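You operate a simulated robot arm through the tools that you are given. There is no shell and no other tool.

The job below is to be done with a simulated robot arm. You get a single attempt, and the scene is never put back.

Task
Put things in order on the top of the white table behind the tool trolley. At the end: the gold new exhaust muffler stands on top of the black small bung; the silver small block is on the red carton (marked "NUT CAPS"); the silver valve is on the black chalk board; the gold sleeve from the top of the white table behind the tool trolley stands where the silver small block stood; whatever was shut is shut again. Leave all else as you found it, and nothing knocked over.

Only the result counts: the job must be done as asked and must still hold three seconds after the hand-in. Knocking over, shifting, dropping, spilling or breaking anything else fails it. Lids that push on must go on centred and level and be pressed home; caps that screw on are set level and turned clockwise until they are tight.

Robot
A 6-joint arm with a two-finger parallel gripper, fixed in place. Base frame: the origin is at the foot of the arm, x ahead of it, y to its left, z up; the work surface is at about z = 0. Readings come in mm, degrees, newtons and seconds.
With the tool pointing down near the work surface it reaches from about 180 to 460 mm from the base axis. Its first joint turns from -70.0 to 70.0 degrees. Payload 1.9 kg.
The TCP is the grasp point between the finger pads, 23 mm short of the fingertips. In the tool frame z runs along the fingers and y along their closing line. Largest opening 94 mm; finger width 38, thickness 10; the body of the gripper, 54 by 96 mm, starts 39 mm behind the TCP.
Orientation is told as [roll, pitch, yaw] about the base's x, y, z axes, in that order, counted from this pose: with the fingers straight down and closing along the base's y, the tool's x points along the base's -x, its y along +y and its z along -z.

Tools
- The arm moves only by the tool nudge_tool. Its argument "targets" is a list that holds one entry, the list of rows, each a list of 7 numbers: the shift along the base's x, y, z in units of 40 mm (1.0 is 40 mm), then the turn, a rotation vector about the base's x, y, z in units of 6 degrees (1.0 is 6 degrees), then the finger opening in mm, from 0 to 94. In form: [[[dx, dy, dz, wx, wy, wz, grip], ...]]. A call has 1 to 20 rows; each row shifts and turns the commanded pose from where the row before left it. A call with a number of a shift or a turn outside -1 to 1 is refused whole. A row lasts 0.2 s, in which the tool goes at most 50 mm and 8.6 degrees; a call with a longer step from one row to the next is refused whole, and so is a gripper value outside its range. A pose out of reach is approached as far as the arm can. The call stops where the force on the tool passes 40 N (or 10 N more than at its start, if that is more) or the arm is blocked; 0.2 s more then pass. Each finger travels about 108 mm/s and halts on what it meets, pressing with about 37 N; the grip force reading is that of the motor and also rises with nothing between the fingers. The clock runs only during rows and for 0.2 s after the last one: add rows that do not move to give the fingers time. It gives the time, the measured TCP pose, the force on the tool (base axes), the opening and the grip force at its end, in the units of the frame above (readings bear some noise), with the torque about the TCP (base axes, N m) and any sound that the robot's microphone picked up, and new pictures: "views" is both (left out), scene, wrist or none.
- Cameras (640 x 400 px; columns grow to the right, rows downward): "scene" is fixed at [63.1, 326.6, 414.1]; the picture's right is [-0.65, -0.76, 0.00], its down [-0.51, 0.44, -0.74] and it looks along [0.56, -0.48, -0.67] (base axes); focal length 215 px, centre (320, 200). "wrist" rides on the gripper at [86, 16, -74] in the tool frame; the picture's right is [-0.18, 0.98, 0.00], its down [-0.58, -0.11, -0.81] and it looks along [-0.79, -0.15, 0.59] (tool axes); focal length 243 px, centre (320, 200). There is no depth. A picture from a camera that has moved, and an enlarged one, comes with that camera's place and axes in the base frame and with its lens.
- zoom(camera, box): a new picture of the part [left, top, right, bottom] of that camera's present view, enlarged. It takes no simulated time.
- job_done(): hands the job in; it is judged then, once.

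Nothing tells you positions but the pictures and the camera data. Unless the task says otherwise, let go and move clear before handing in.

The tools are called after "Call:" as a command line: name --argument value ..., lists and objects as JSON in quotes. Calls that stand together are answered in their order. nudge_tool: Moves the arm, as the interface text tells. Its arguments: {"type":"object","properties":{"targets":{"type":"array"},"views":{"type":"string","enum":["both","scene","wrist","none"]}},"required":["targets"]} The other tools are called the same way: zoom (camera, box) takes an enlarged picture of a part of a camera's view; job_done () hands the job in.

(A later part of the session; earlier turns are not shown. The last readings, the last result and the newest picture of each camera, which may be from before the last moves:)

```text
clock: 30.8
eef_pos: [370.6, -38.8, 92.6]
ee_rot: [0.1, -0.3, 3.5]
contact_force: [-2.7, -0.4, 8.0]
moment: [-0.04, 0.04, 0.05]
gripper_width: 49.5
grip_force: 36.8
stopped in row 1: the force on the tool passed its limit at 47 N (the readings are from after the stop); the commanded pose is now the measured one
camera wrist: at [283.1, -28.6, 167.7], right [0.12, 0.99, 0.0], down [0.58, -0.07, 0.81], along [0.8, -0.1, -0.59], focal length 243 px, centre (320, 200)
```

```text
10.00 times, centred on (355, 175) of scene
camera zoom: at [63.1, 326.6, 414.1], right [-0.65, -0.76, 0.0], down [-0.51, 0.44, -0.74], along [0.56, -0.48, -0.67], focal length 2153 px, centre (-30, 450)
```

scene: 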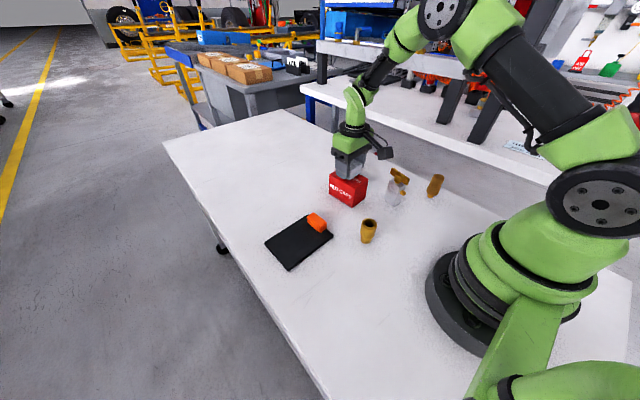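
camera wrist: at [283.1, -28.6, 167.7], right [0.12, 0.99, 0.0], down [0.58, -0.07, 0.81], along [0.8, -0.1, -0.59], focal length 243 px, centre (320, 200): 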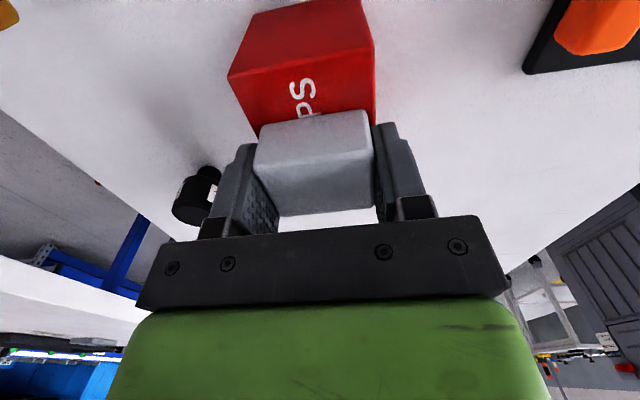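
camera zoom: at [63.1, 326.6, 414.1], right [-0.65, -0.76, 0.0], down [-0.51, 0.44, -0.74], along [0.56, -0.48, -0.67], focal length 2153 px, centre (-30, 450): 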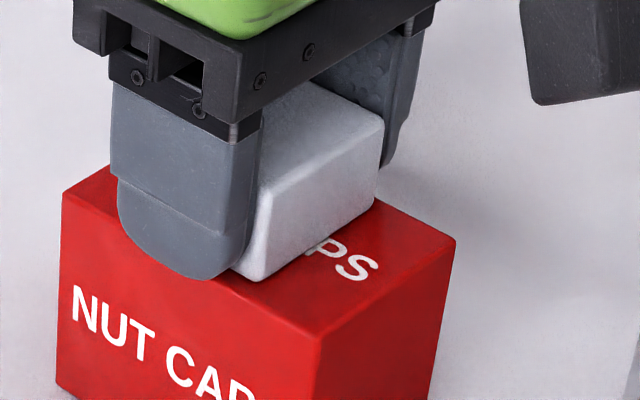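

Contact is made and the block rests on the carton. I'll open the fingers and rise straight up.

Call:
nudge_tool --targets '[[[0, 0, 0, 0, 0, 0, 54], [0, 0, 0, 0, 0, 0, 60], [0, 0, 0, 0, 0, 0, 70], [0, 0, 0, 0, 0, 0, 76], [0, 0, 0.1, 0, 0, 0, 76], [0, 0, 0.3, 0, 0, 0, 76], [0, 0, 0.5, 0, 0, 0, 76], [0, 0, 0.6, 0, 0, 0, 76], [0, 0, 0.5, 0, 0, 0, 76], [0, 0, 0, 0, 0, 0, 76]]]'

Call:
zoom --camera "scene" --box '[320, 140, 380, 215]'

Call:
zoom --camera "wrist" --box '[160, 0, 460, 220]'

```text
clock: 33.0
eef_pos: [370.7, -41.2, 169.4]
ee_rot: [-0.1, -0.2, 3.7]
contact_force: [0.3, -0.3, 0.6]
moment: [-0.02, 0.0, -0.01]
gripper_width: 76.0
grip_force: 0.1
camera wrist: at [282.5, -29.8, 245.4], right [0.12, 0.99, 0.0], down [0.58, -0.07, 0.81], along [0.8, -0.1, -0.59], focal length 243 px, centre (320, 200)
```

scene: 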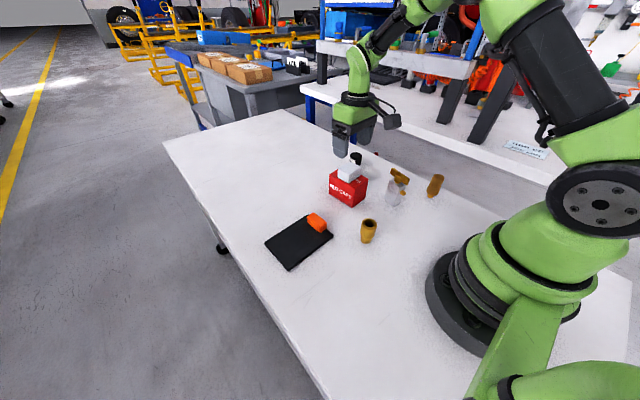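
wrist: 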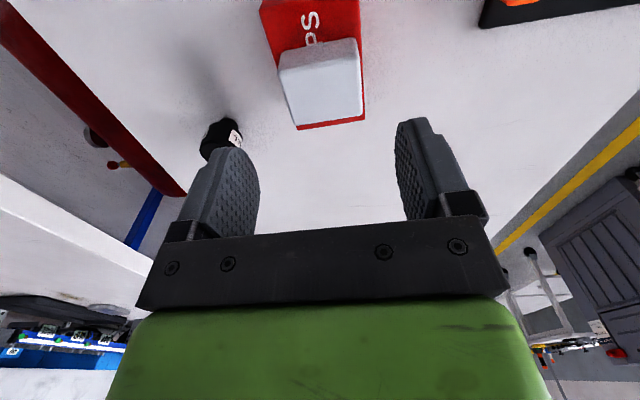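

```text
5.33 times, centred on (350, 178) of scene
camera zoom: at [63.1, 326.6, 414.1], right [-0.65, -0.76, 0.0], down [-0.51, 0.44, -0.74], along [0.56, -0.48, -0.67], focal length 1148 px, centre (160, 320)
```

zoom: 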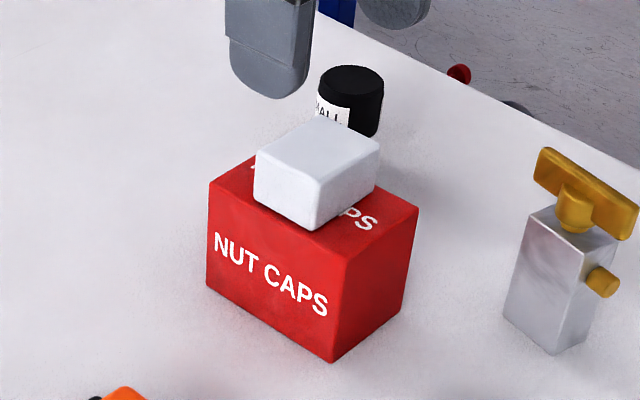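

```text
1.82 times, centred on (310, 110) of wrist
camera zoom: at [282.5, -29.8, 245.4], right [0.12, 0.99, 0.0], down [0.58, -0.07, 0.81], along [0.8, -0.1, -0.59], focal length 441 px, centre (338, 364)
```

zoom: 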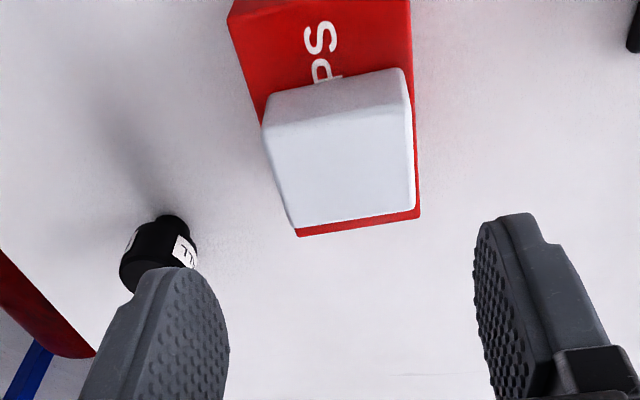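

The block sits squarely on the carton and nothing moved. Next is the sleeve at about (229,42), so I'll go above it for a look.

Call:
nudge_tool --targets '[[[-0.59, 0.346, 0, 0, 0, -0.1, 76], [-0.59, 0.346, 0, 0, 0, -0.1, 76], [-0.59, 0.346, 0, 0, 0, -0.1, 76], [-0.59, 0.346, 0, 0, 0, -0.1, 76], [-0.59, 0.346, 0, 0, 0, -0.1, 76], [-0.59, 0.346, 0, 0, 0, -0.1, 76], [0, 0, 0, 0, 0, 0, 76], [0, 0, 0, 0, 0, 0, 76]]]'

Call:
zoom --camera "wrist" --box '[220, 0, 420, 130]'

Call:
zoom --camera "scene" --box '[340, 205, 390, 255]'

```text
clock: 34.8
eef_pos: [228.4, 43.7, 172.7]
ee_rot: [0.1, -0.3, 0.0]
contact_force: [0.1, -0.2, 1.1]
moment: [0.05, 0.01, 0.02]
gripper_width: 76.1
grip_force: 0.1
camera wrist: at [141.4, 60.7, 247.3], right [0.18, 0.98, 0.0], down [0.58, -0.11, 0.81], along [0.8, -0.15, -0.59], focal length 243 px, centre (320, 200)
```

scene: 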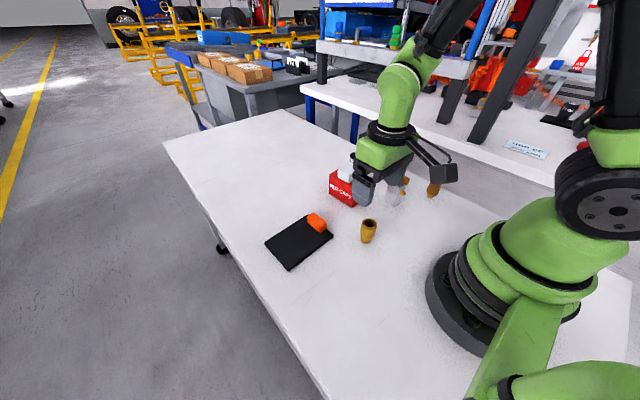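
wrist: 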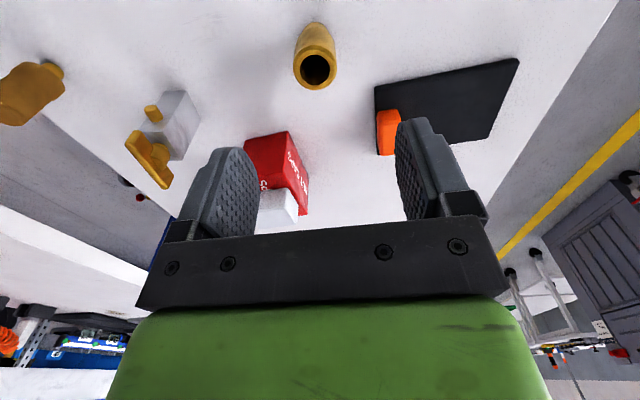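

```text
3.08 times, centred on (320, 65) of wrist
camera zoom: at [141.4, 60.7, 247.3], right [0.18, 0.98, 0.0], down [0.58, -0.11, 0.81], along [0.8, -0.15, -0.59], focal length 746 px, centre (320, 615)
```

zoom: 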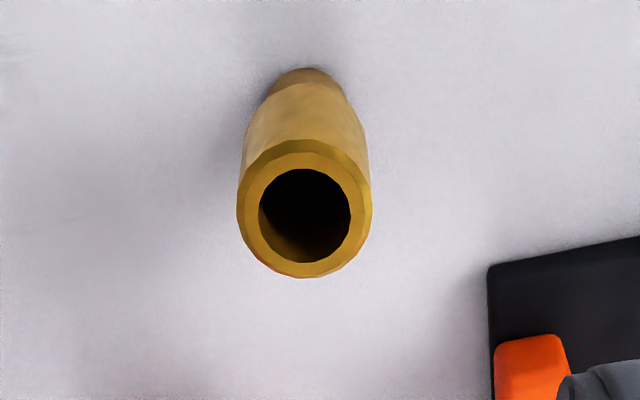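

```text
8.00 times, centred on (365, 230) of scene
camera zoom: at [63.1, 326.6, 414.1], right [-0.65, -0.76, 0.0], down [-0.51, 0.44, -0.74], along [0.56, -0.48, -0.67], focal length 1722 px, centre (-40, -40)
```

zoom: 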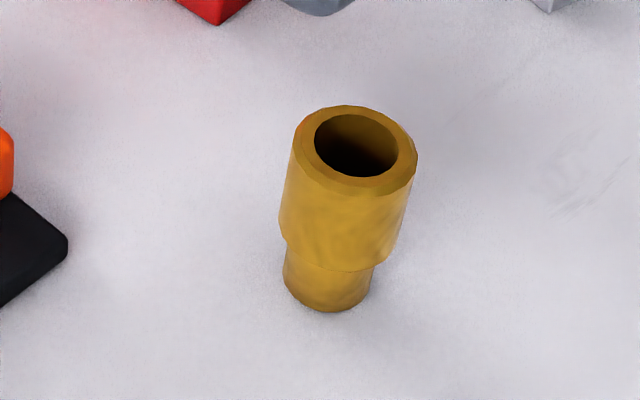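

The sleeve is nearly under the TCP, about 3.3 mm off in −y. I'll correct and descend to just above its rim to verify.

Call:
nudge_tool --targets '[[[-0.015, -0.083, -0.4, 0, 0.05, 0, 76], [0, 0, -0.6, 0, 0, 0, 76], [0, 0, -0.6, 0, 0, 0, 76], [0, 0, -0.3, 0, 0, 0, 76], [0, 0, 0, 0, 0, 0, 76], [0, 0, 0, 0, 0, 0, 76]]]'

Call:
zoom --camera "wrist" --box '[180, 50, 480, 240]'

```text
clock: 36.2
eef_pos: [228.7, 41.6, 96.3]
ee_rot: [-0.1, 0.0, 0.1]
contact_force: [-0.5, -0.4, 0.1]
moment: [0.03, -0.02, -0.04]
gripper_width: 76.1
grip_force: 0.0
camera wrist: at [141.9, 58.1, 171.9], right [0.18, 0.98, 0.0], down [0.58, -0.11, 0.81], along [0.79, -0.15, -0.59], focal length 243 px, centre (320, 200)
```

scene: 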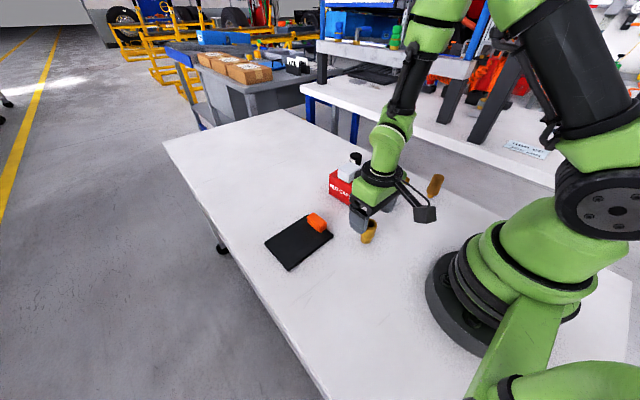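
wrist: 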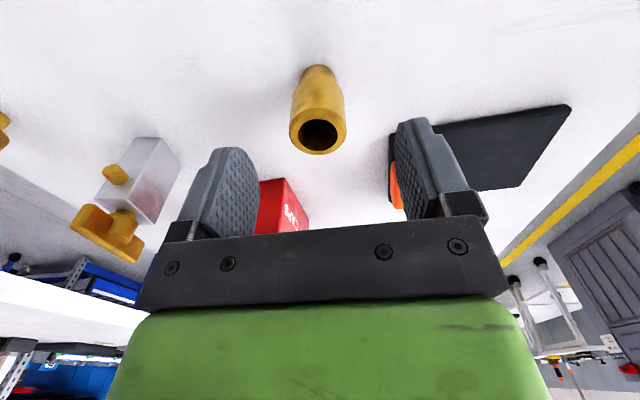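

```text
2.11 times, centred on (330, 145) of wrist
camera zoom: at [141.9, 58.1, 171.9], right [0.18, 0.98, 0.0], down [0.58, -0.11, 0.81], along [0.79, -0.15, -0.59], focal length 511 px, centre (299, 316)
```

zoom: 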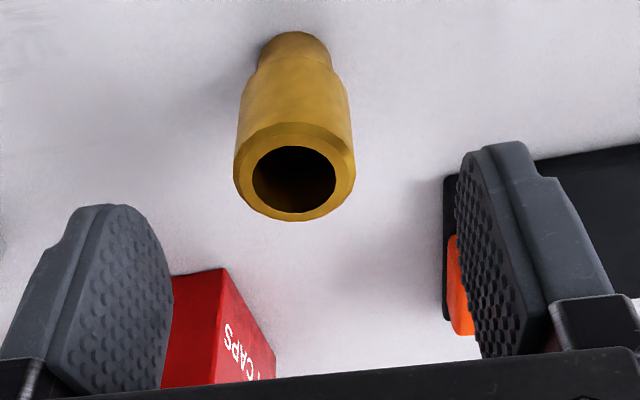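

Alignment is within about 1 mm. I'll fine-correct, go down around the body and grip it.

Call:
nudge_tool --targets '[[[-0.03, -0.025, -0.3, 0, 0, 0, 76], [0, 0, -0.5, 0, 0, 0, 76], [0, 0, -0.4, 0, 0, 0, 76], [0, 0, -0.15, 0, 0, 0, 76], [0, 0, 0, 0, 0, 0, 76], [0, 0, 0, 0, 0, 0, 76]]]' --views "wrist"

Call:
nudge_tool --targets '[[[0, 0, 0, 0, 0, 0, 50], [0, 0, 0, 0, 0, 0, 40], [0, 0, 0, 0, 0, 0, 20], [0, 0, 0, 0, 0, 0, 0], [0, 0, 0, 0, 0, 0, 0], [0, 0, 0, 0, 0, 0, 0]]]'

Call:
zoom --camera "wrist" --box '[180, 50, 480, 240]'

```text
clock: 37.6
eef_pos: [227.7, 38.2, 42.4]
ee_rot: [0.1, 0.0, 0.1]
contact_force: [-0.6, -0.6, 0.2]
moment: [0.01, 0.0, 0.05]
gripper_width: 76.0
grip_force: 0.1
camera wrist: at [141.8, 55.3, 118.2], right [0.18, 0.98, 0.0], down [0.58, -0.11, 0.81], along [0.79, -0.15, -0.59], focal length 243 px, centre (320, 200)
```

wrist: 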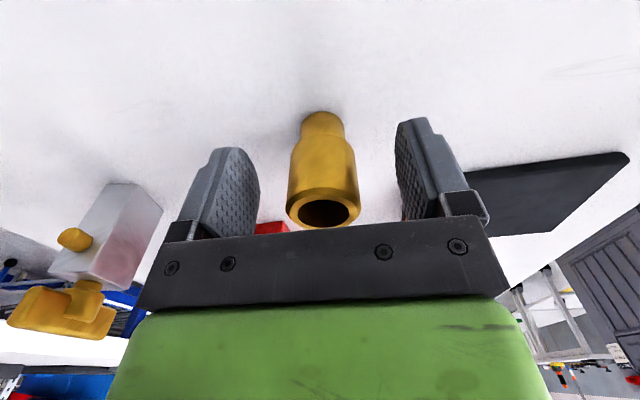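

```text
clock: 39.0
eef_pos: [228.1, 38.0, 42.9]
ee_rot: [0.1, 0.0, 0.0]
contact_force: [0.3, -2.4, 5.9]
moment: [-0.09, -0.03, 0.03]
gripper_width: 28.3
grip_force: 37.3
camera wrist: at [141.8, 55.3, 118.3], right [0.18, 0.98, 0.0], down [0.58, -0.11, 0.81], along [0.79, -0.15, -0.59], focal length 243 px, centre (320, 200)
```

scene: 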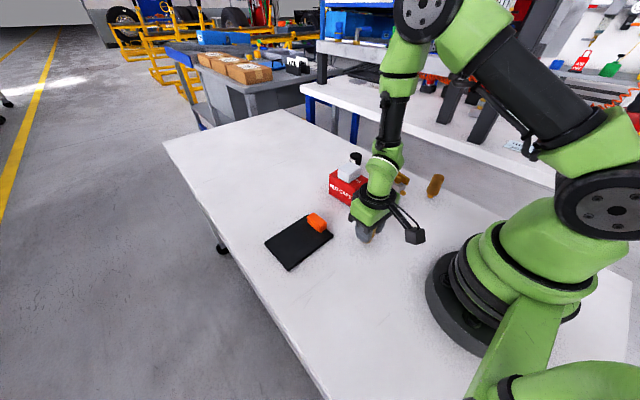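
wrist: 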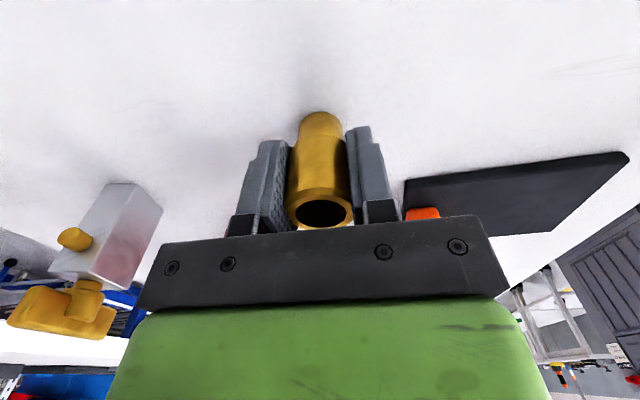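

```text
2.11 times, centred on (330, 145) of wrist
camera zoom: at [141.8, 55.3, 118.3], right [0.18, 0.98, 0.0], down [0.58, -0.11, 0.81], along [0.79, -0.15, -0.59], focal length 511 px, centre (299, 316)
```

zoom: 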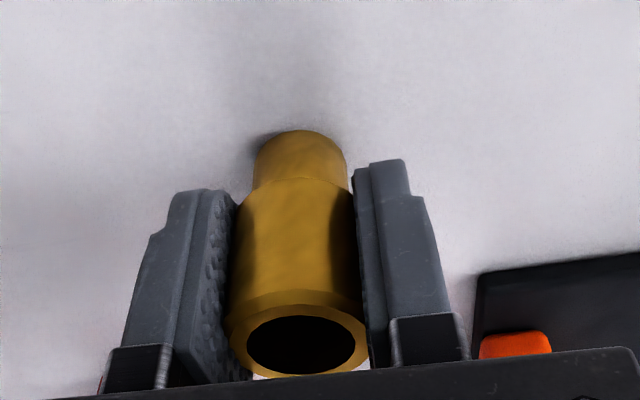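

The sleeve is gripped at 28.3 mm and upright. I'll lift slowly and check the load.

Call:
nudge_tool --targets '[[[0, 0, 0.02, 0, 0, 0, 0], [0, 0, 0.03, 0, 0, 0, 0], [0, 0, 0.05, 0, 0, 0, 0], [0, 0, 0.05, 0, 0, 0, 0], [0, 0, 0.05, 0, 0, 0, 0], [0, 0, 0, 0, 0, 0, 0]]]'

Call:
zoom --camera "wrist" --box '[180, 50, 480, 240]'

```text
clock: 40.4
eef_pos: [226.9, 39.9, 50.6]
ee_rot: [0.0, -0.1, 0.2]
contact_force: [-0.6, -0.3, -0.8]
moment: [-0.01, -0.04, -0.01]
gripper_width: 28.4
grip_force: 36.5
camera wrist: at [141.1, 55.7, 126.2], right [0.18, 0.98, 0.0], down [0.58, -0.11, 0.81], along [0.79, -0.15, -0.59], focal length 243 px, centre (320, 200)
```

scene: 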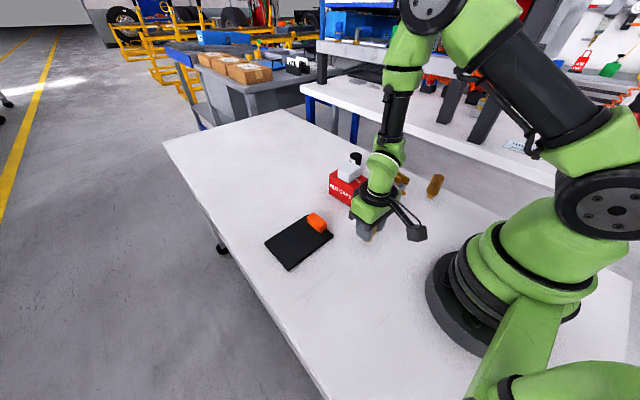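
wrist: 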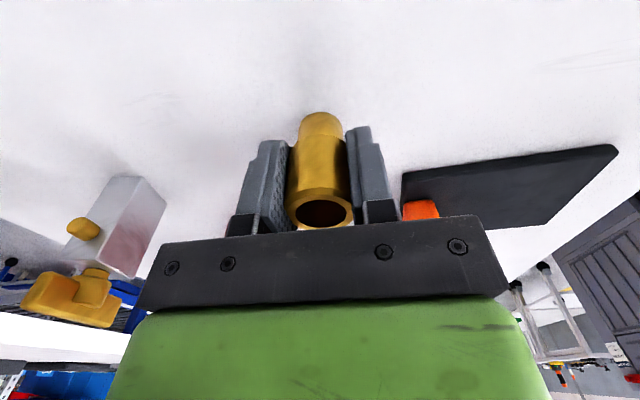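

```text
2.11 times, centred on (330, 145) of wrist
camera zoom: at [141.1, 55.7, 126.2], right [0.18, 0.98, 0.0], down [0.58, -0.11, 0.81], along [0.79, -0.15, -0.59], focal length 511 px, centre (299, 316)
```

zoom: 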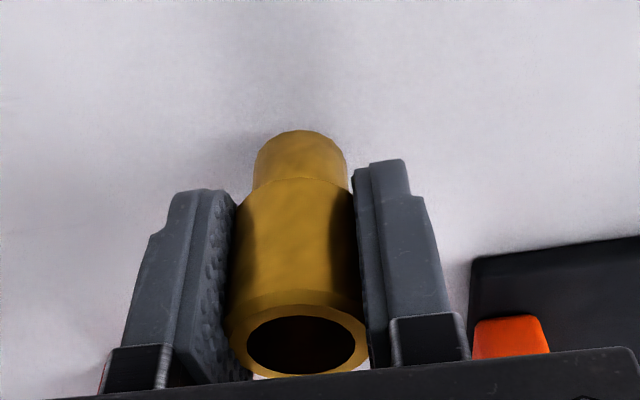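

The sleeve is held. I'll raise it and carry it over to the old block spot at (171.7,199).

Call:
nudge_tool --targets '[[[0, 0, 0.1, 0, 0, 0, 0], [0, 0, 0.2, 0, 0, 0, 0], [0, 0, 0.3, 0, 0, 0, 0], [0, 0, 0.2, 0, 0, 0, 0], [0, 0, 0.1, 0, 0, 0, 0], [-0.053, 0.153, 0.1, 0, 0, 0, 0], [-0.107, 0.306, 0.1, 0, 0, 0, 0], [-0.178, 0.51, 0.1, 0, 0, 0, 0], [-0.178, 0.51, 0, 0, 0, 0, 0], [-0.178, 0.51, 0, 0, 0, 0, 0], [-0.178, 0.51, 0, 0, 0, 0, 0], [-0.178, 0.51, 0, 0, 0, 0, 0], [-0.178, 0.51, 0, 0, 0, 0, 0], [-0.107, 0.306, 0, 0, 0, 0, 0], [-0.053, 0.153, 0, 0, 0, 0, 0], [0, 0, 0, 0, 0, 0, 0], [0, 0, 0, 0, 0, 0, 0]]]'

Call:
zoom --camera "wrist" --box '[180, 50, 480, 240]'

```text
clock: 44.0
eef_pos: [171.1, 199.4, 97.6]
ee_rot: [0.0, 0.0, 0.1]
contact_force: [0.4, 0.5, -1.2]
moment: [0.06, -0.04, -0.04]
gripper_width: 28.1
grip_force: 37.3
camera wrist: at [85.8, 214.6, 172.4], right [0.18, 0.98, 0.0], down [0.58, -0.11, 0.81], along [0.79, -0.15, -0.59], focal length 243 px, centre (320, 200)
```

scene: 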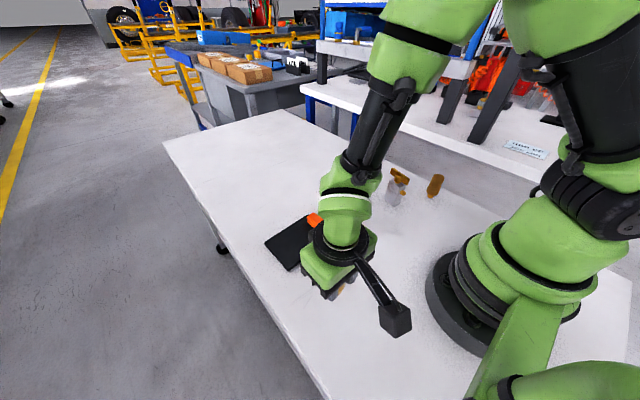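
wrist: 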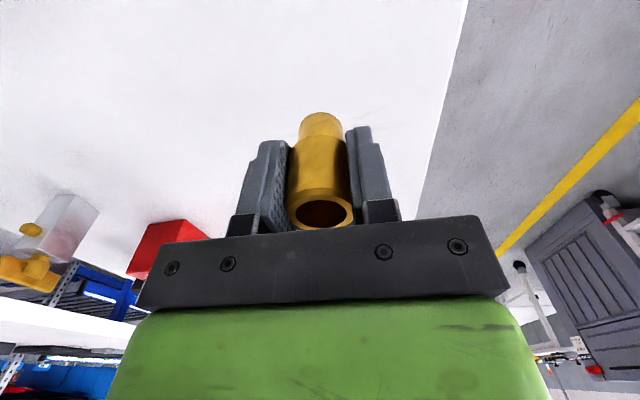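

```text
2.11 times, centred on (330, 145) of wrist
camera zoom: at [85.8, 214.6, 172.4], right [0.18, 0.98, 0.0], down [0.58, -0.11, 0.81], along [0.79, -0.15, -0.59], focal length 511 px, centre (299, 316)
```

zoom: 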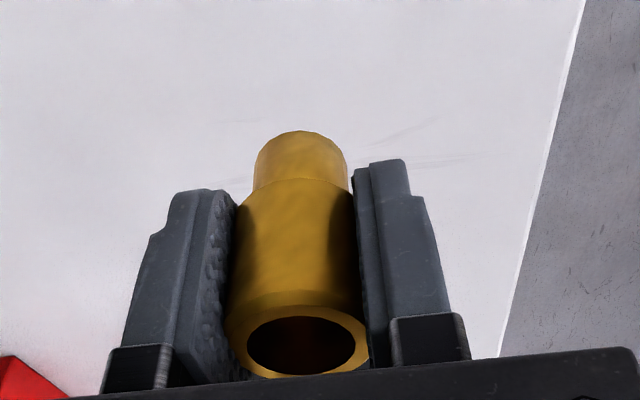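

In position. Lowering to just above the table.

Call:
nudge_tool --targets '[[[0.01, -0.01, -0.1, 0, 0, 0, 0], [0, 0, -0.2, 0, 0, 0, 0], [0, 0, -0.3, 0, 0, 0, 0], [0, 0, -0.3, 0, 0, 0, 0], [0, 0, -0.2, 0, 0, 0, 0], [0, 0, -0.1, 0, 0, 0, 0], [0, 0, -0.08, 0, 0, 0, 0], [0, 0, 0, 0, 0, 0, 0], [0, 0, 0, 0, 0, 0, 0]]]' --views "none"

Call:
nudge_tool --targets '[[[0, 0, -0.02, 0, 0, 0, 0], [0, 0, 0, 0, 0, 0, 0]]]' --views "none"

```text
clock: 46.0
eef_pos: [171.4, 197.4, 47.4]
ee_rot: [0.0, 0.0, 0.1]
contact_force: [-0.1, 0.3, -0.8]
moment: [0.03, -0.03, 0.03]
gripper_width: 28.3
grip_force: 37.3
```

```text
clock: 46.6
eef_pos: [171.4, 197.2, 46.8]
ee_rot: [0.0, 0.1, 0.2]
contact_force: [0.1, 0.1, -0.8]
moment: [-0.01, 0.04, -0.01]
gripper_width: 28.2
grip_force: 37.4
```

Call:
nudge_tool --targets '[[[0, 0.03, -0.03, 0, 0, 0, 0], [0, 0, -0.02, 0, 0, 0, 0], [0, 0, 0, 0, 0, 0, 0]]]' --views "none"

```text
clock: 47.4
eef_pos: [172.1, 198.9, 44.6]
ee_rot: [0.0, 0.0, 0.1]
contact_force: [0.2, -0.4, -0.3]
moment: [0.02, -0.03, -0.02]
gripper_width: 27.9
grip_force: 37.1
```

Call:
nudge_tool --targets '[[[0, 0, -0.02, 0, 0, 0, 0], [0, 0, 0, 0, 0, 0, 0]]]' --views "none"

```text
clock: 48.0
eef_pos: [172.3, 198.4, 43.9]
ee_rot: [0.0, 0.0, 0.1]
contact_force: [0.0, 0.1, -0.8]
moment: [-0.03, 0.0, 0.01]
gripper_width: 28.1
grip_force: 37.4
```

Still hanging free at z≈44. One more small step.

Call:
nudge_tool --targets '[[[0, 0, -0.02, 0, 0, 0, 0], [0, 0, 0, 0, 0, 0, 0]]]' --views "none"

```text
clock: 48.6
eef_pos: [172.9, 198.5, 43.2]
ee_rot: [-0.2, 0.2, 0.1]
contact_force: [-2.9, -7.4, 18.3]
moment: [-0.15, -0.06, -0.07]
gripper_width: 28.2
grip_force: 37.2
```

Contact. I'll ease off slightly and open the fingers, then rise.

Call:
nudge_tool --targets '[[[0, 0, 0.01, 0, 0, 0, 0], [0, 0, 0, 0, 0, 0, 32], [0, 0, 0, 0, 0, 0, 40], [0, 0, 0, 0, 0, 0, 55], [0, 0, 0, 0, 0, 0, 70], [0, 0, 0, 0, 0, 0, 76], [0, 0, 0.1, 0, 0, 0, 76], [0, 0, 0.3, 0, 0, 0, 76], [0, 0, 0.6, 0, 0, 0, 76], [0, 0, 0.8, 0, 0, 0, 76], [0, 0, 0.8, 0, 0, 0, 76], [0, 0, 0.6, 0, 0, 0, 76], [0, 0, 0, 0, 0, 0, 76]]]'

Call:
zoom --camera "wrist" --box '[180, 0, 480, 190]'

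Call:
zoom --camera "scene" --box '[310, 275, 360, 325]'

```text
clock: 51.4
eef_pos: [170.6, 197.8, 169.3]
ee_rot: [0.0, -0.1, 0.1]
contact_force: [0.0, -0.3, -0.4]
moment: [0.05, -0.01, 0.0]
gripper_width: 76.0
grip_force: 0.0
camera wrist: at [84.0, 214.7, 245.9], right [0.18, 0.98, 0.0], down [0.58, -0.11, 0.81], along [0.79, -0.15, -0.59], focal length 243 px, centre (320, 200)
```

scene: 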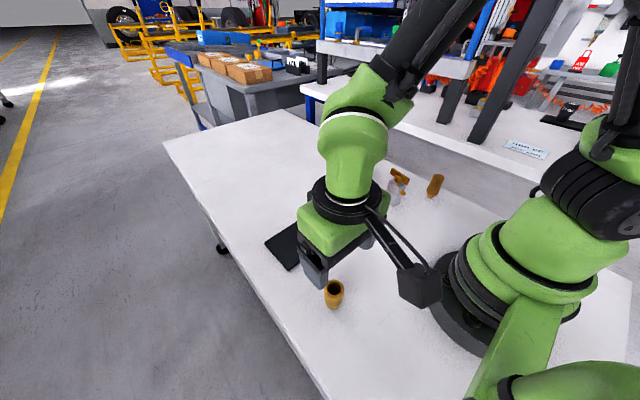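
wrist: 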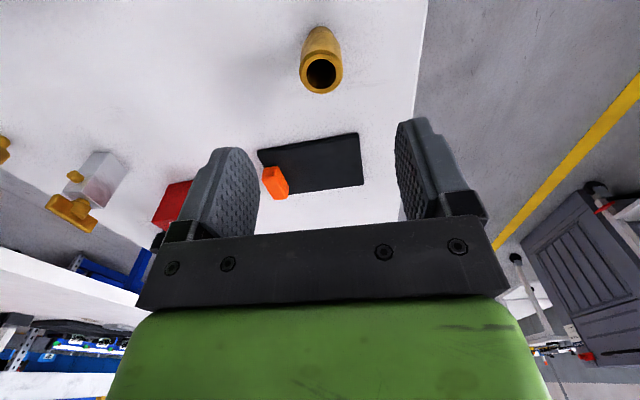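

```text
2.11 times, centred on (330, 95) of wrist
camera zoom: at [84.0, 214.7, 245.9], right [0.18, 0.98, 0.0], down [0.58, -0.11, 0.81], along [0.79, -0.15, -0.59], focal length 511 px, centre (299, 421)
```

zoom: 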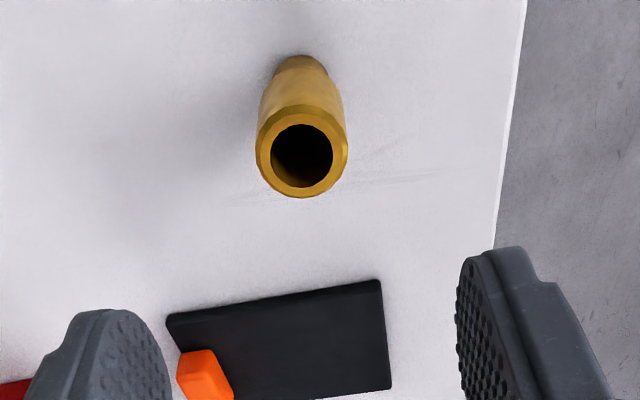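

```text
8.00 times, centred on (335, 300) of scene
camera zoom: at [63.1, 326.6, 414.1], right [-0.65, -0.76, 0.0], down [-0.51, 0.44, -0.74], along [0.56, -0.48, -0.67], focal length 1722 px, centre (200, -600)
```

zoom: 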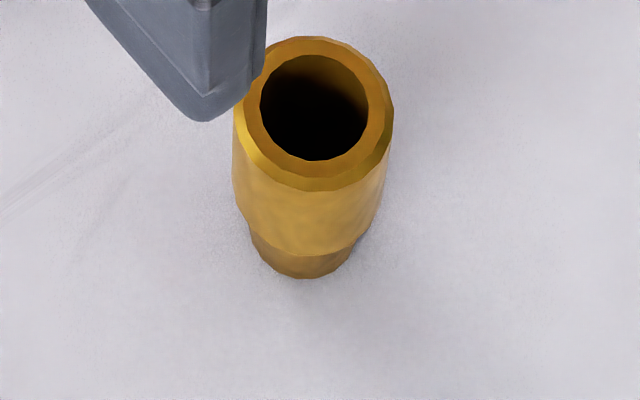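

The sleeve stands upright where the block stood. Next is the valve, so I'll move above about (273,-125) to measure it.

Call:
nudge_tool --targets '[[[0.25, -0.8, 0.05, 0, 0, 0, 86], [0.25, -0.8, 0.05, 0, 0, 0, 86], [0.25, -0.8, 0.05, 0, 0, 0, 86], [0.25, -0.8, 0.05, 0, 0, 0, 86], [0.25, -0.8, 0.05, 0, 0, 0, 86], [0.25, -0.8, 0.05, 0, 0, 0, 86], [0.25, -0.8, 0.05, 0, 0, 0, 86], [0.25, -0.8, 0.05, 0, 0, 0, 86], [0.25, -0.8, 0.05, 0, 0, 0, 86], [0.25, -0.8, 0.05, 0, 0, 0, 86], [0, 0, 0, 0, 0, 0, 86], [0, 0, 0, 0, 0, 0, 86]]]'

Call:
zoom --camera "wrist" --box '[180, 0, 480, 190]'

Call:
zoom --camera "scene" --box '[375, 155, 455, 215]'

```text
clock: 54.0
eef_pos: [273.6, -120.9, 187.0]
ee_rot: [0.0, 0.0, 0.1]
contact_force: [-0.1, -0.1, -0.2]
moment: [-0.01, 0.01, 0.0]
gripper_width: 85.7
grip_force: 0.0
camera wrist: at [187.4, -105.2, 263.2], right [0.18, 0.98, 0.0], down [0.58, -0.11, 0.81], along [0.79, -0.15, -0.59], focal length 243 px, centre (320, 200)
```

scene: 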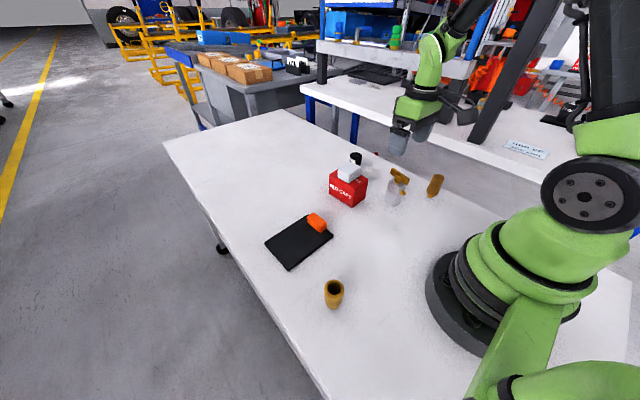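
wrist: 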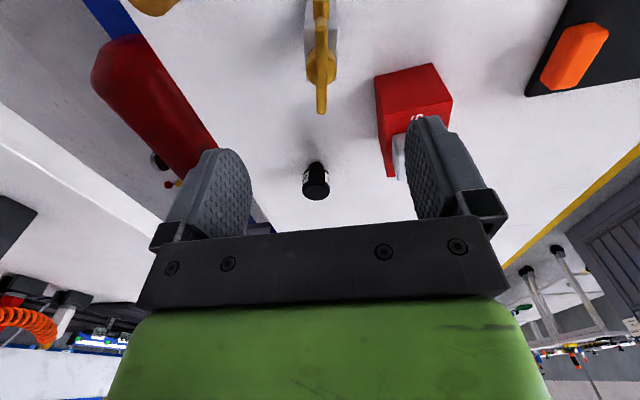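

```text
2.11 times, centred on (330, 95) of wrist
camera zoom: at [187.4, -105.2, 263.2], right [0.18, 0.98, 0.0], down [0.58, -0.11, 0.81], along [0.79, -0.15, -0.59], focal length 511 px, centre (299, 421)
```

zoom: 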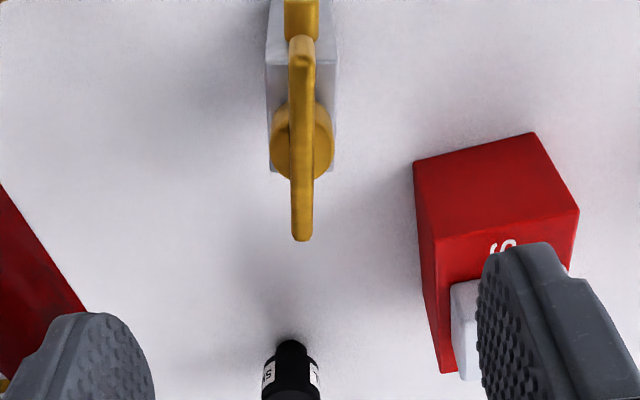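

```text
6.67 times, centred on (415, 185) of scene
camera zoom: at [63.1, 326.6, 414.1], right [-0.65, -0.76, 0.0], down [-0.51, 0.44, -0.74], along [0.56, -0.48, -0.67], focal length 1435 px, centre (-313, 300)
```

zoom: 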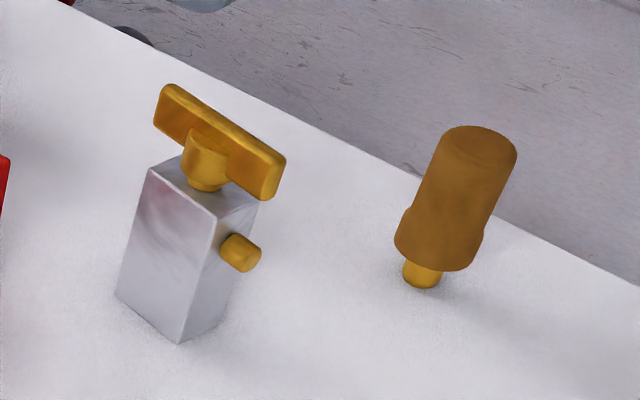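

I see the valve from above now; its bar points roughly along x. I'll zoom in to get its yaw and centre.

Call:
zoom --camera "wrist" --box '[280, 0, 380, 130]'

Call:
zoom --camera "scene" --box '[380, 160, 420, 212]'

Call:
zoom --camera "wrist" --box '[270, 130, 370, 210]'

```text
3.08 times, centred on (330, 65) of wrist
camera zoom: at [187.4, -105.2, 263.2], right [0.18, 0.98, 0.0], down [0.58, -0.11, 0.81], along [0.79, -0.15, -0.59], focal length 746 px, centre (289, 615)
```

zoom: 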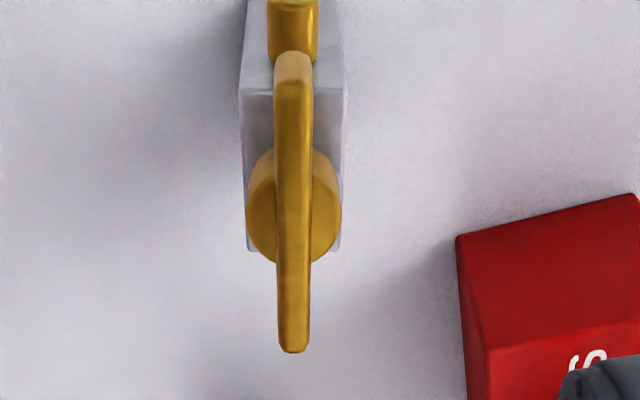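

```text
7.69 times, centred on (400, 186) of scene
camera zoom: at [63.1, 326.6, 414.1], right [-0.65, -0.76, 0.0], down [-0.51, 0.44, -0.74], along [0.56, -0.48, -0.67], focal length 1656 px, centre (-295, 308)
```

zoom: 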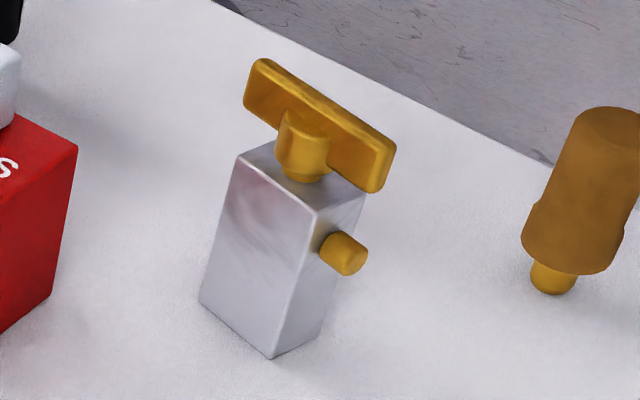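

```text
5.00 times, centred on (320, 170) of wrist
camera zoom: at [187.4, -105.2, 263.2], right [0.18, 0.98, 0.0], down [0.58, -0.11, 0.81], along [0.79, -0.15, -0.59], focal length 1213 px, centre (320, 350)
```

zoom: 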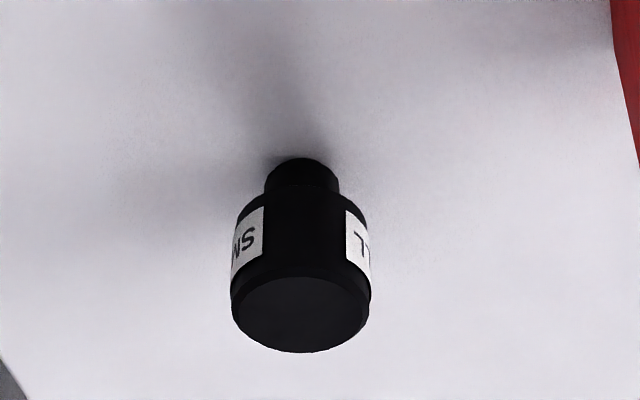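

The valve body's top is centred near (268.5,-119) at z≈71, with yaw about −10°, and the handle top is at about z=99. I'll align with it and descend partway.

Call:
nudge_tool --targets '[[[-0.06, 0.02, -0.3, 0, 0, -0.8, 86], [-0.06, 0.02, -0.4, 0, 0, -0.85, 86], [0, 0, -0.4, 0, 0, 0, 86], [0, 0, -0.4, 0, 0, 0, 86], [0, 0, 0, 0, 0, 0, 86], [0, 0, 0, 0, 0, 0, 86]]]'

Call:
zoom --camera "wrist" --box '[180, 30, 480, 220]'

Call:
zoom --camera "scene" --box '[360, 110, 460, 215]'

```text
clock: 55.4
eef_pos: [267.0, -118.8, 130.1]
ee_rot: [0.0, 0.0, -9.8]
contact_force: [0.4, -0.7, 0.1]
moment: [-0.02, -0.03, -0.03]
gripper_width: 85.9
grip_force: 0.1
camera wrist: at [184.7, -89.0, 205.2], right [0.35, 0.94, 0.0], down [0.55, -0.21, 0.81], along [0.76, -0.28, -0.59], focal length 243 px, centre (320, 200)
```

scene: 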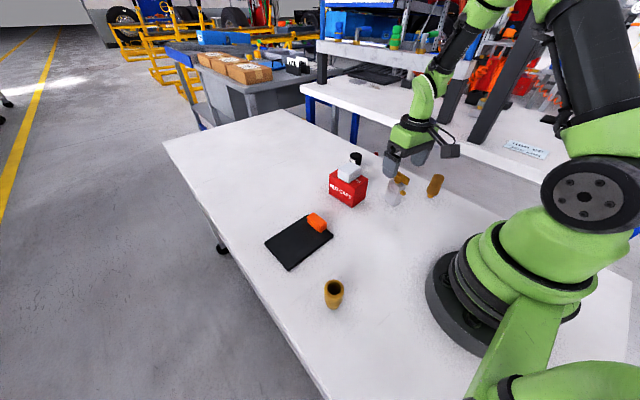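
wrist: 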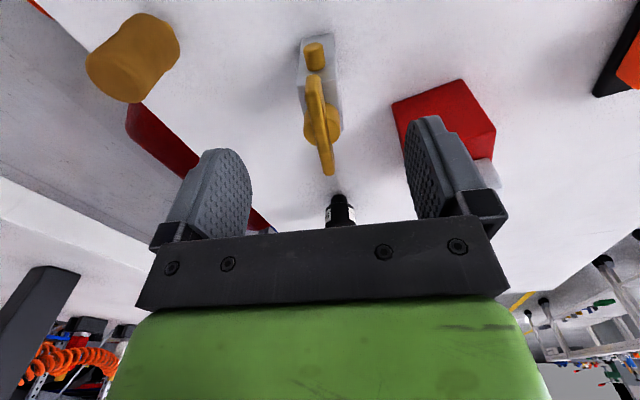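

```text
2.11 times, centred on (330, 125) of wrist
camera zoom: at [184.7, -89.0, 205.2], right [0.35, 0.94, 0.0], down [0.55, -0.21, 0.81], along [0.76, -0.28, -0.59], focal length 511 px, centre (299, 358)
```

zoom: 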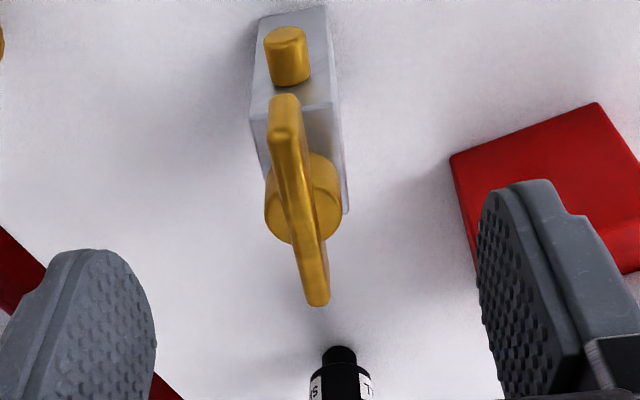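

```text
3.81 times, centred on (410, 162) of scene
camera zoom: at [63.1, 326.6, 414.1], right [-0.65, -0.76, 0.0], down [-0.51, 0.44, -0.74], along [0.56, -0.48, -0.67], focal length 820 px, centre (-23, 343)
```

zoom: 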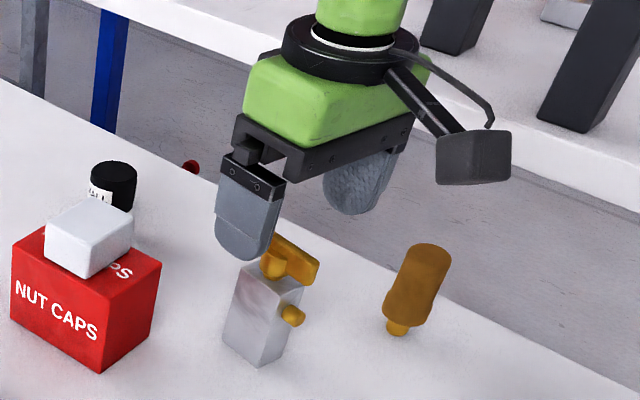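

Aligned within 2 mm. I'll descend to z≈68 so the fingers straddle the body with the palm clear of the handle.

Call:
nudge_tool --targets '[[[0.04, 0, -0.3, 0, 0, 0, 86], [0, 0, -0.4, 0, 0, 0, 86], [0, 0, -0.4, 0, 0, 0, 86], [0, 0, -0.3, 0, 0, 0, 86], [0, 0, -0.15, 0, 0, 0, 86], [0, 0, 0, 0, 0, 0, 86], [0, 0, 0, 0, 0, 0, 86]]]'

Call:
zoom --camera "scene" --box '[370, 130, 440, 215]'

Call:
zoom --camera "wrist" --box '[180, 50, 480, 240]'

```text
clock: 57.0
eef_pos: [268.7, -120.7, 69.3]
ee_rot: [0.0, -0.1, -9.8]
contact_force: [0.9, -0.6, -0.1]
moment: [0.0, 0.0, -0.02]
gripper_width: 85.9
grip_force: 0.1
camera wrist: at [185.5, -89.6, 144.2], right [0.35, 0.94, 0.0], down [0.55, -0.21, 0.81], along [0.76, -0.28, -0.59], focal length 243 px, centre (320, 200)
```

scene: 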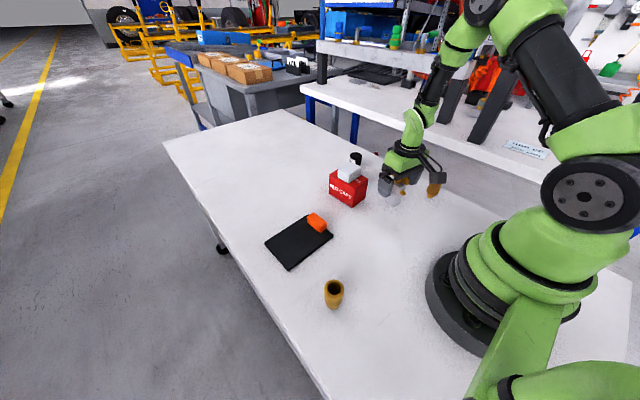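
wrist: 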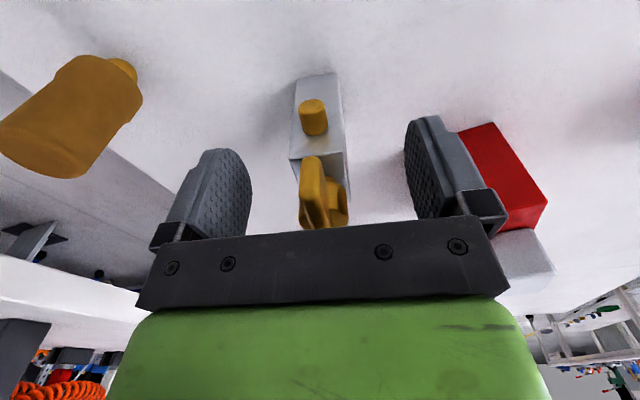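

```text
4.71 times, centred on (405, 172) of scene
camera zoom: at [63.1, 326.6, 414.1], right [-0.65, -0.76, 0.0], down [-0.51, 0.44, -0.74], along [0.56, -0.48, -0.67], focal length 1013 px, centre (-80, 329)
```

zoom: 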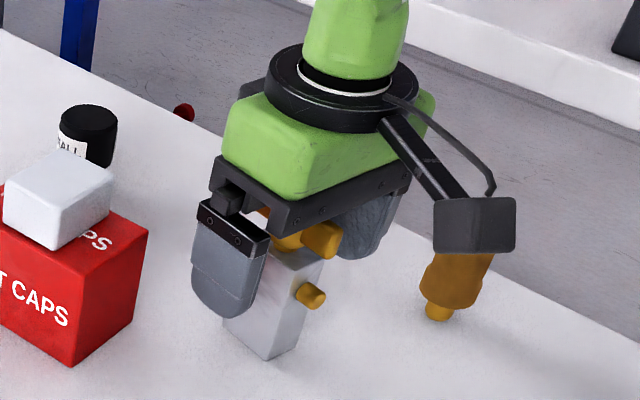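

```text
2.11 times, centred on (330, 145) of wrist
camera zoom: at [185.5, -89.6, 144.2], right [0.35, 0.94, 0.0], down [0.55, -0.21, 0.81], along [0.76, -0.28, -0.59], focal length 511 px, centre (299, 316)
```

zoom: 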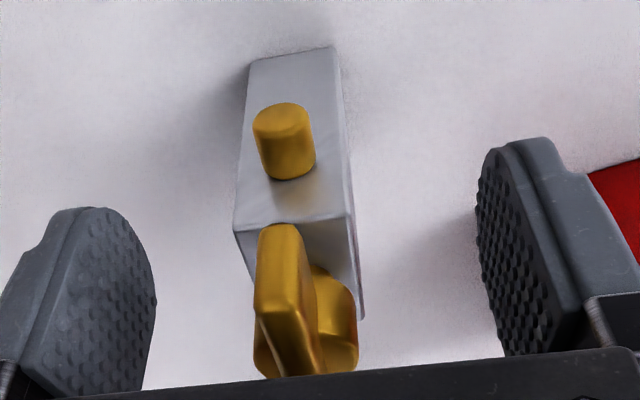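

The valve sits about 2 mm toward +y of the tool axis. I'll shift slightly and close on the body.

Call:
nudge_tool --targets '[[[0.01, 0.05, -0.02, 0, 0, 0, 86], [0, 0, 0, 0, 0, 0, 70], [0, 0, 0, 0, 0, 0, 50], [0, 0, 0, 0, 0, 0, 35], [0, 0, 0, 0, 0, 0, 20], [0, 0, 0, 0, 0, 0, 0], [0, 0, 0, 0, 0, 0, 0], [0, 0, 0, 0, 0, 0, 0]]]'

Call:
zoom --camera "scene" --box '[370, 130, 440, 215]'

Call:
zoom --camera "wrist" --box '[180, 50, 480, 240]'

```text
clock: 58.8
eef_pos: [267.9, -119.9, 69.7]
ee_rot: [0.1, 0.0, -9.8]
contact_force: [0.3, -0.1, 0.0]
moment: [-0.03, -0.03, -0.02]
gripper_width: 24.4
grip_force: 36.6
camera wrist: at [186.7, -87.6, 143.8], right [0.35, 0.94, 0.0], down [0.55, -0.21, 0.81], along [0.76, -0.28, -0.59], focal length 243 px, centre (320, 200)
```

scene: 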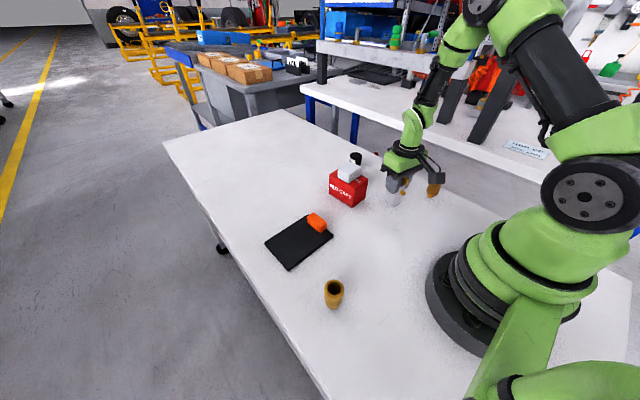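
wrist: 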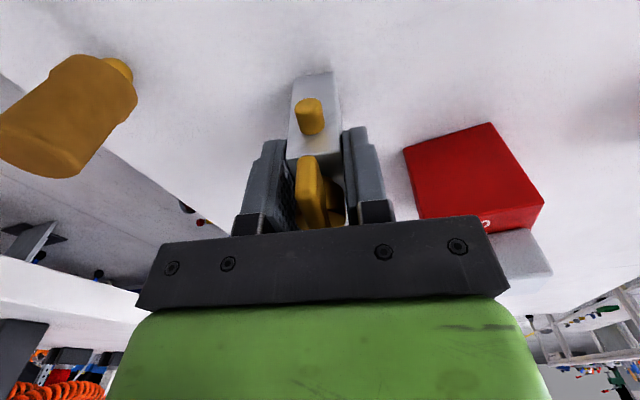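

```text
4.71 times, centred on (405, 172) of scene
camera zoom: at [63.1, 326.6, 414.1], right [-0.65, -0.76, 0.0], down [-0.51, 0.44, -0.74], along [0.56, -0.48, -0.67], focal length 1013 px, centre (-80, 329)
```

zoom: 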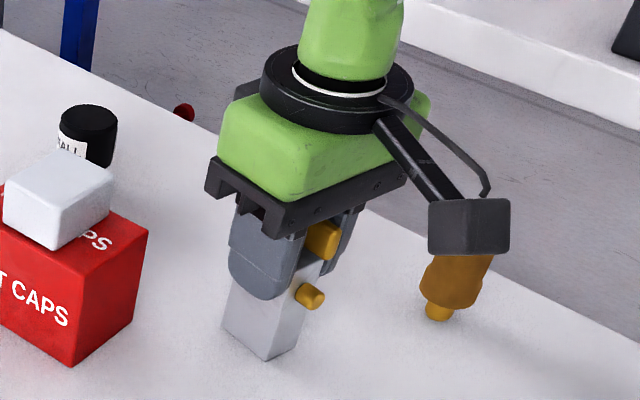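

```text
2.11 times, centred on (330, 145) of wrist
camera zoom: at [186.7, -87.6, 143.8], right [0.35, 0.94, 0.0], down [0.55, -0.21, 0.81], along [0.76, -0.28, -0.59], focal length 511 px, centre (299, 316)
```

zoom: 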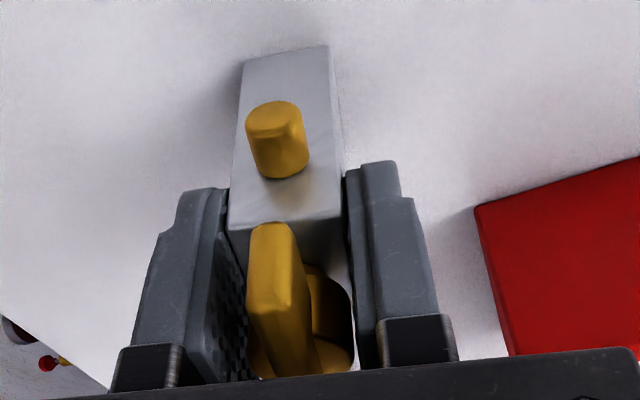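

The valve body is gripped at 24.4 mm. Slow test lift.

Call:
nudge_tool --targets '[[[0, 0, 0.02, 0, 0, 0, 0], [0, 0, 0.03, 0, 0, 0, 0], [0, 0, 0.05, 0, 0, 0, 0], [0, 0, 0.05, 0, 0, 0, 0], [0, 0, 0.05, 0, 0, 0, 0], [0, 0, 0, 0, 0, 0, 0]]]'

Call:
zoom --camera "wrist" --box '[180, 50, 480, 240]'

```text
clock: 60.2
eef_pos: [268.2, -118.2, 76.8]
ee_rot: [0.0, 0.0, -9.7]
contact_force: [-1.5, -0.3, -2.2]
moment: [0.03, 0.02, -0.01]
gripper_width: 24.6
grip_force: 36.8
camera wrist: at [186.5, -86.5, 151.3], right [0.35, 0.94, 0.0], down [0.55, -0.21, 0.81], along [0.76, -0.28, -0.59], focal length 243 px, centre (320, 200)
```

scene: 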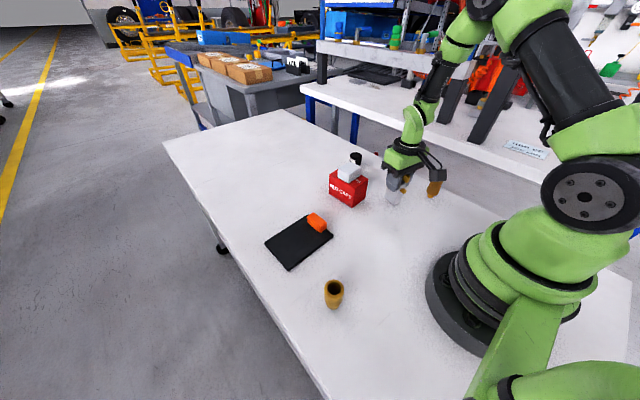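
wrist: 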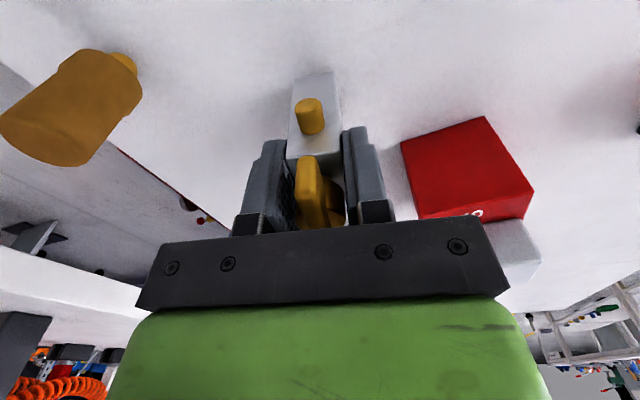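

```text
2.11 times, centred on (330, 145) of wrist
camera zoom: at [186.5, -86.5, 151.3], right [0.35, 0.94, 0.0], down [0.55, -0.21, 0.81], along [0.76, -0.28, -0.59], focal length 511 px, centre (299, 316)
```

zoom: 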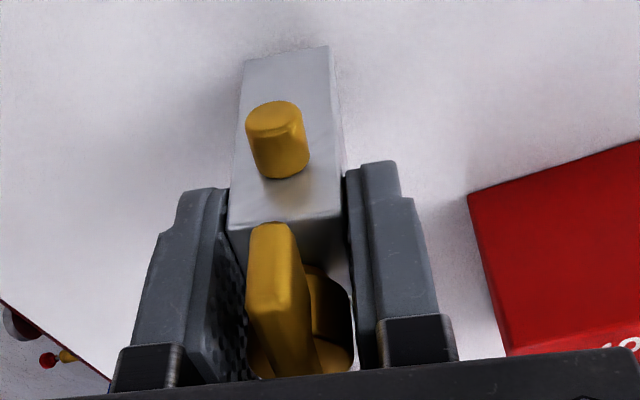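

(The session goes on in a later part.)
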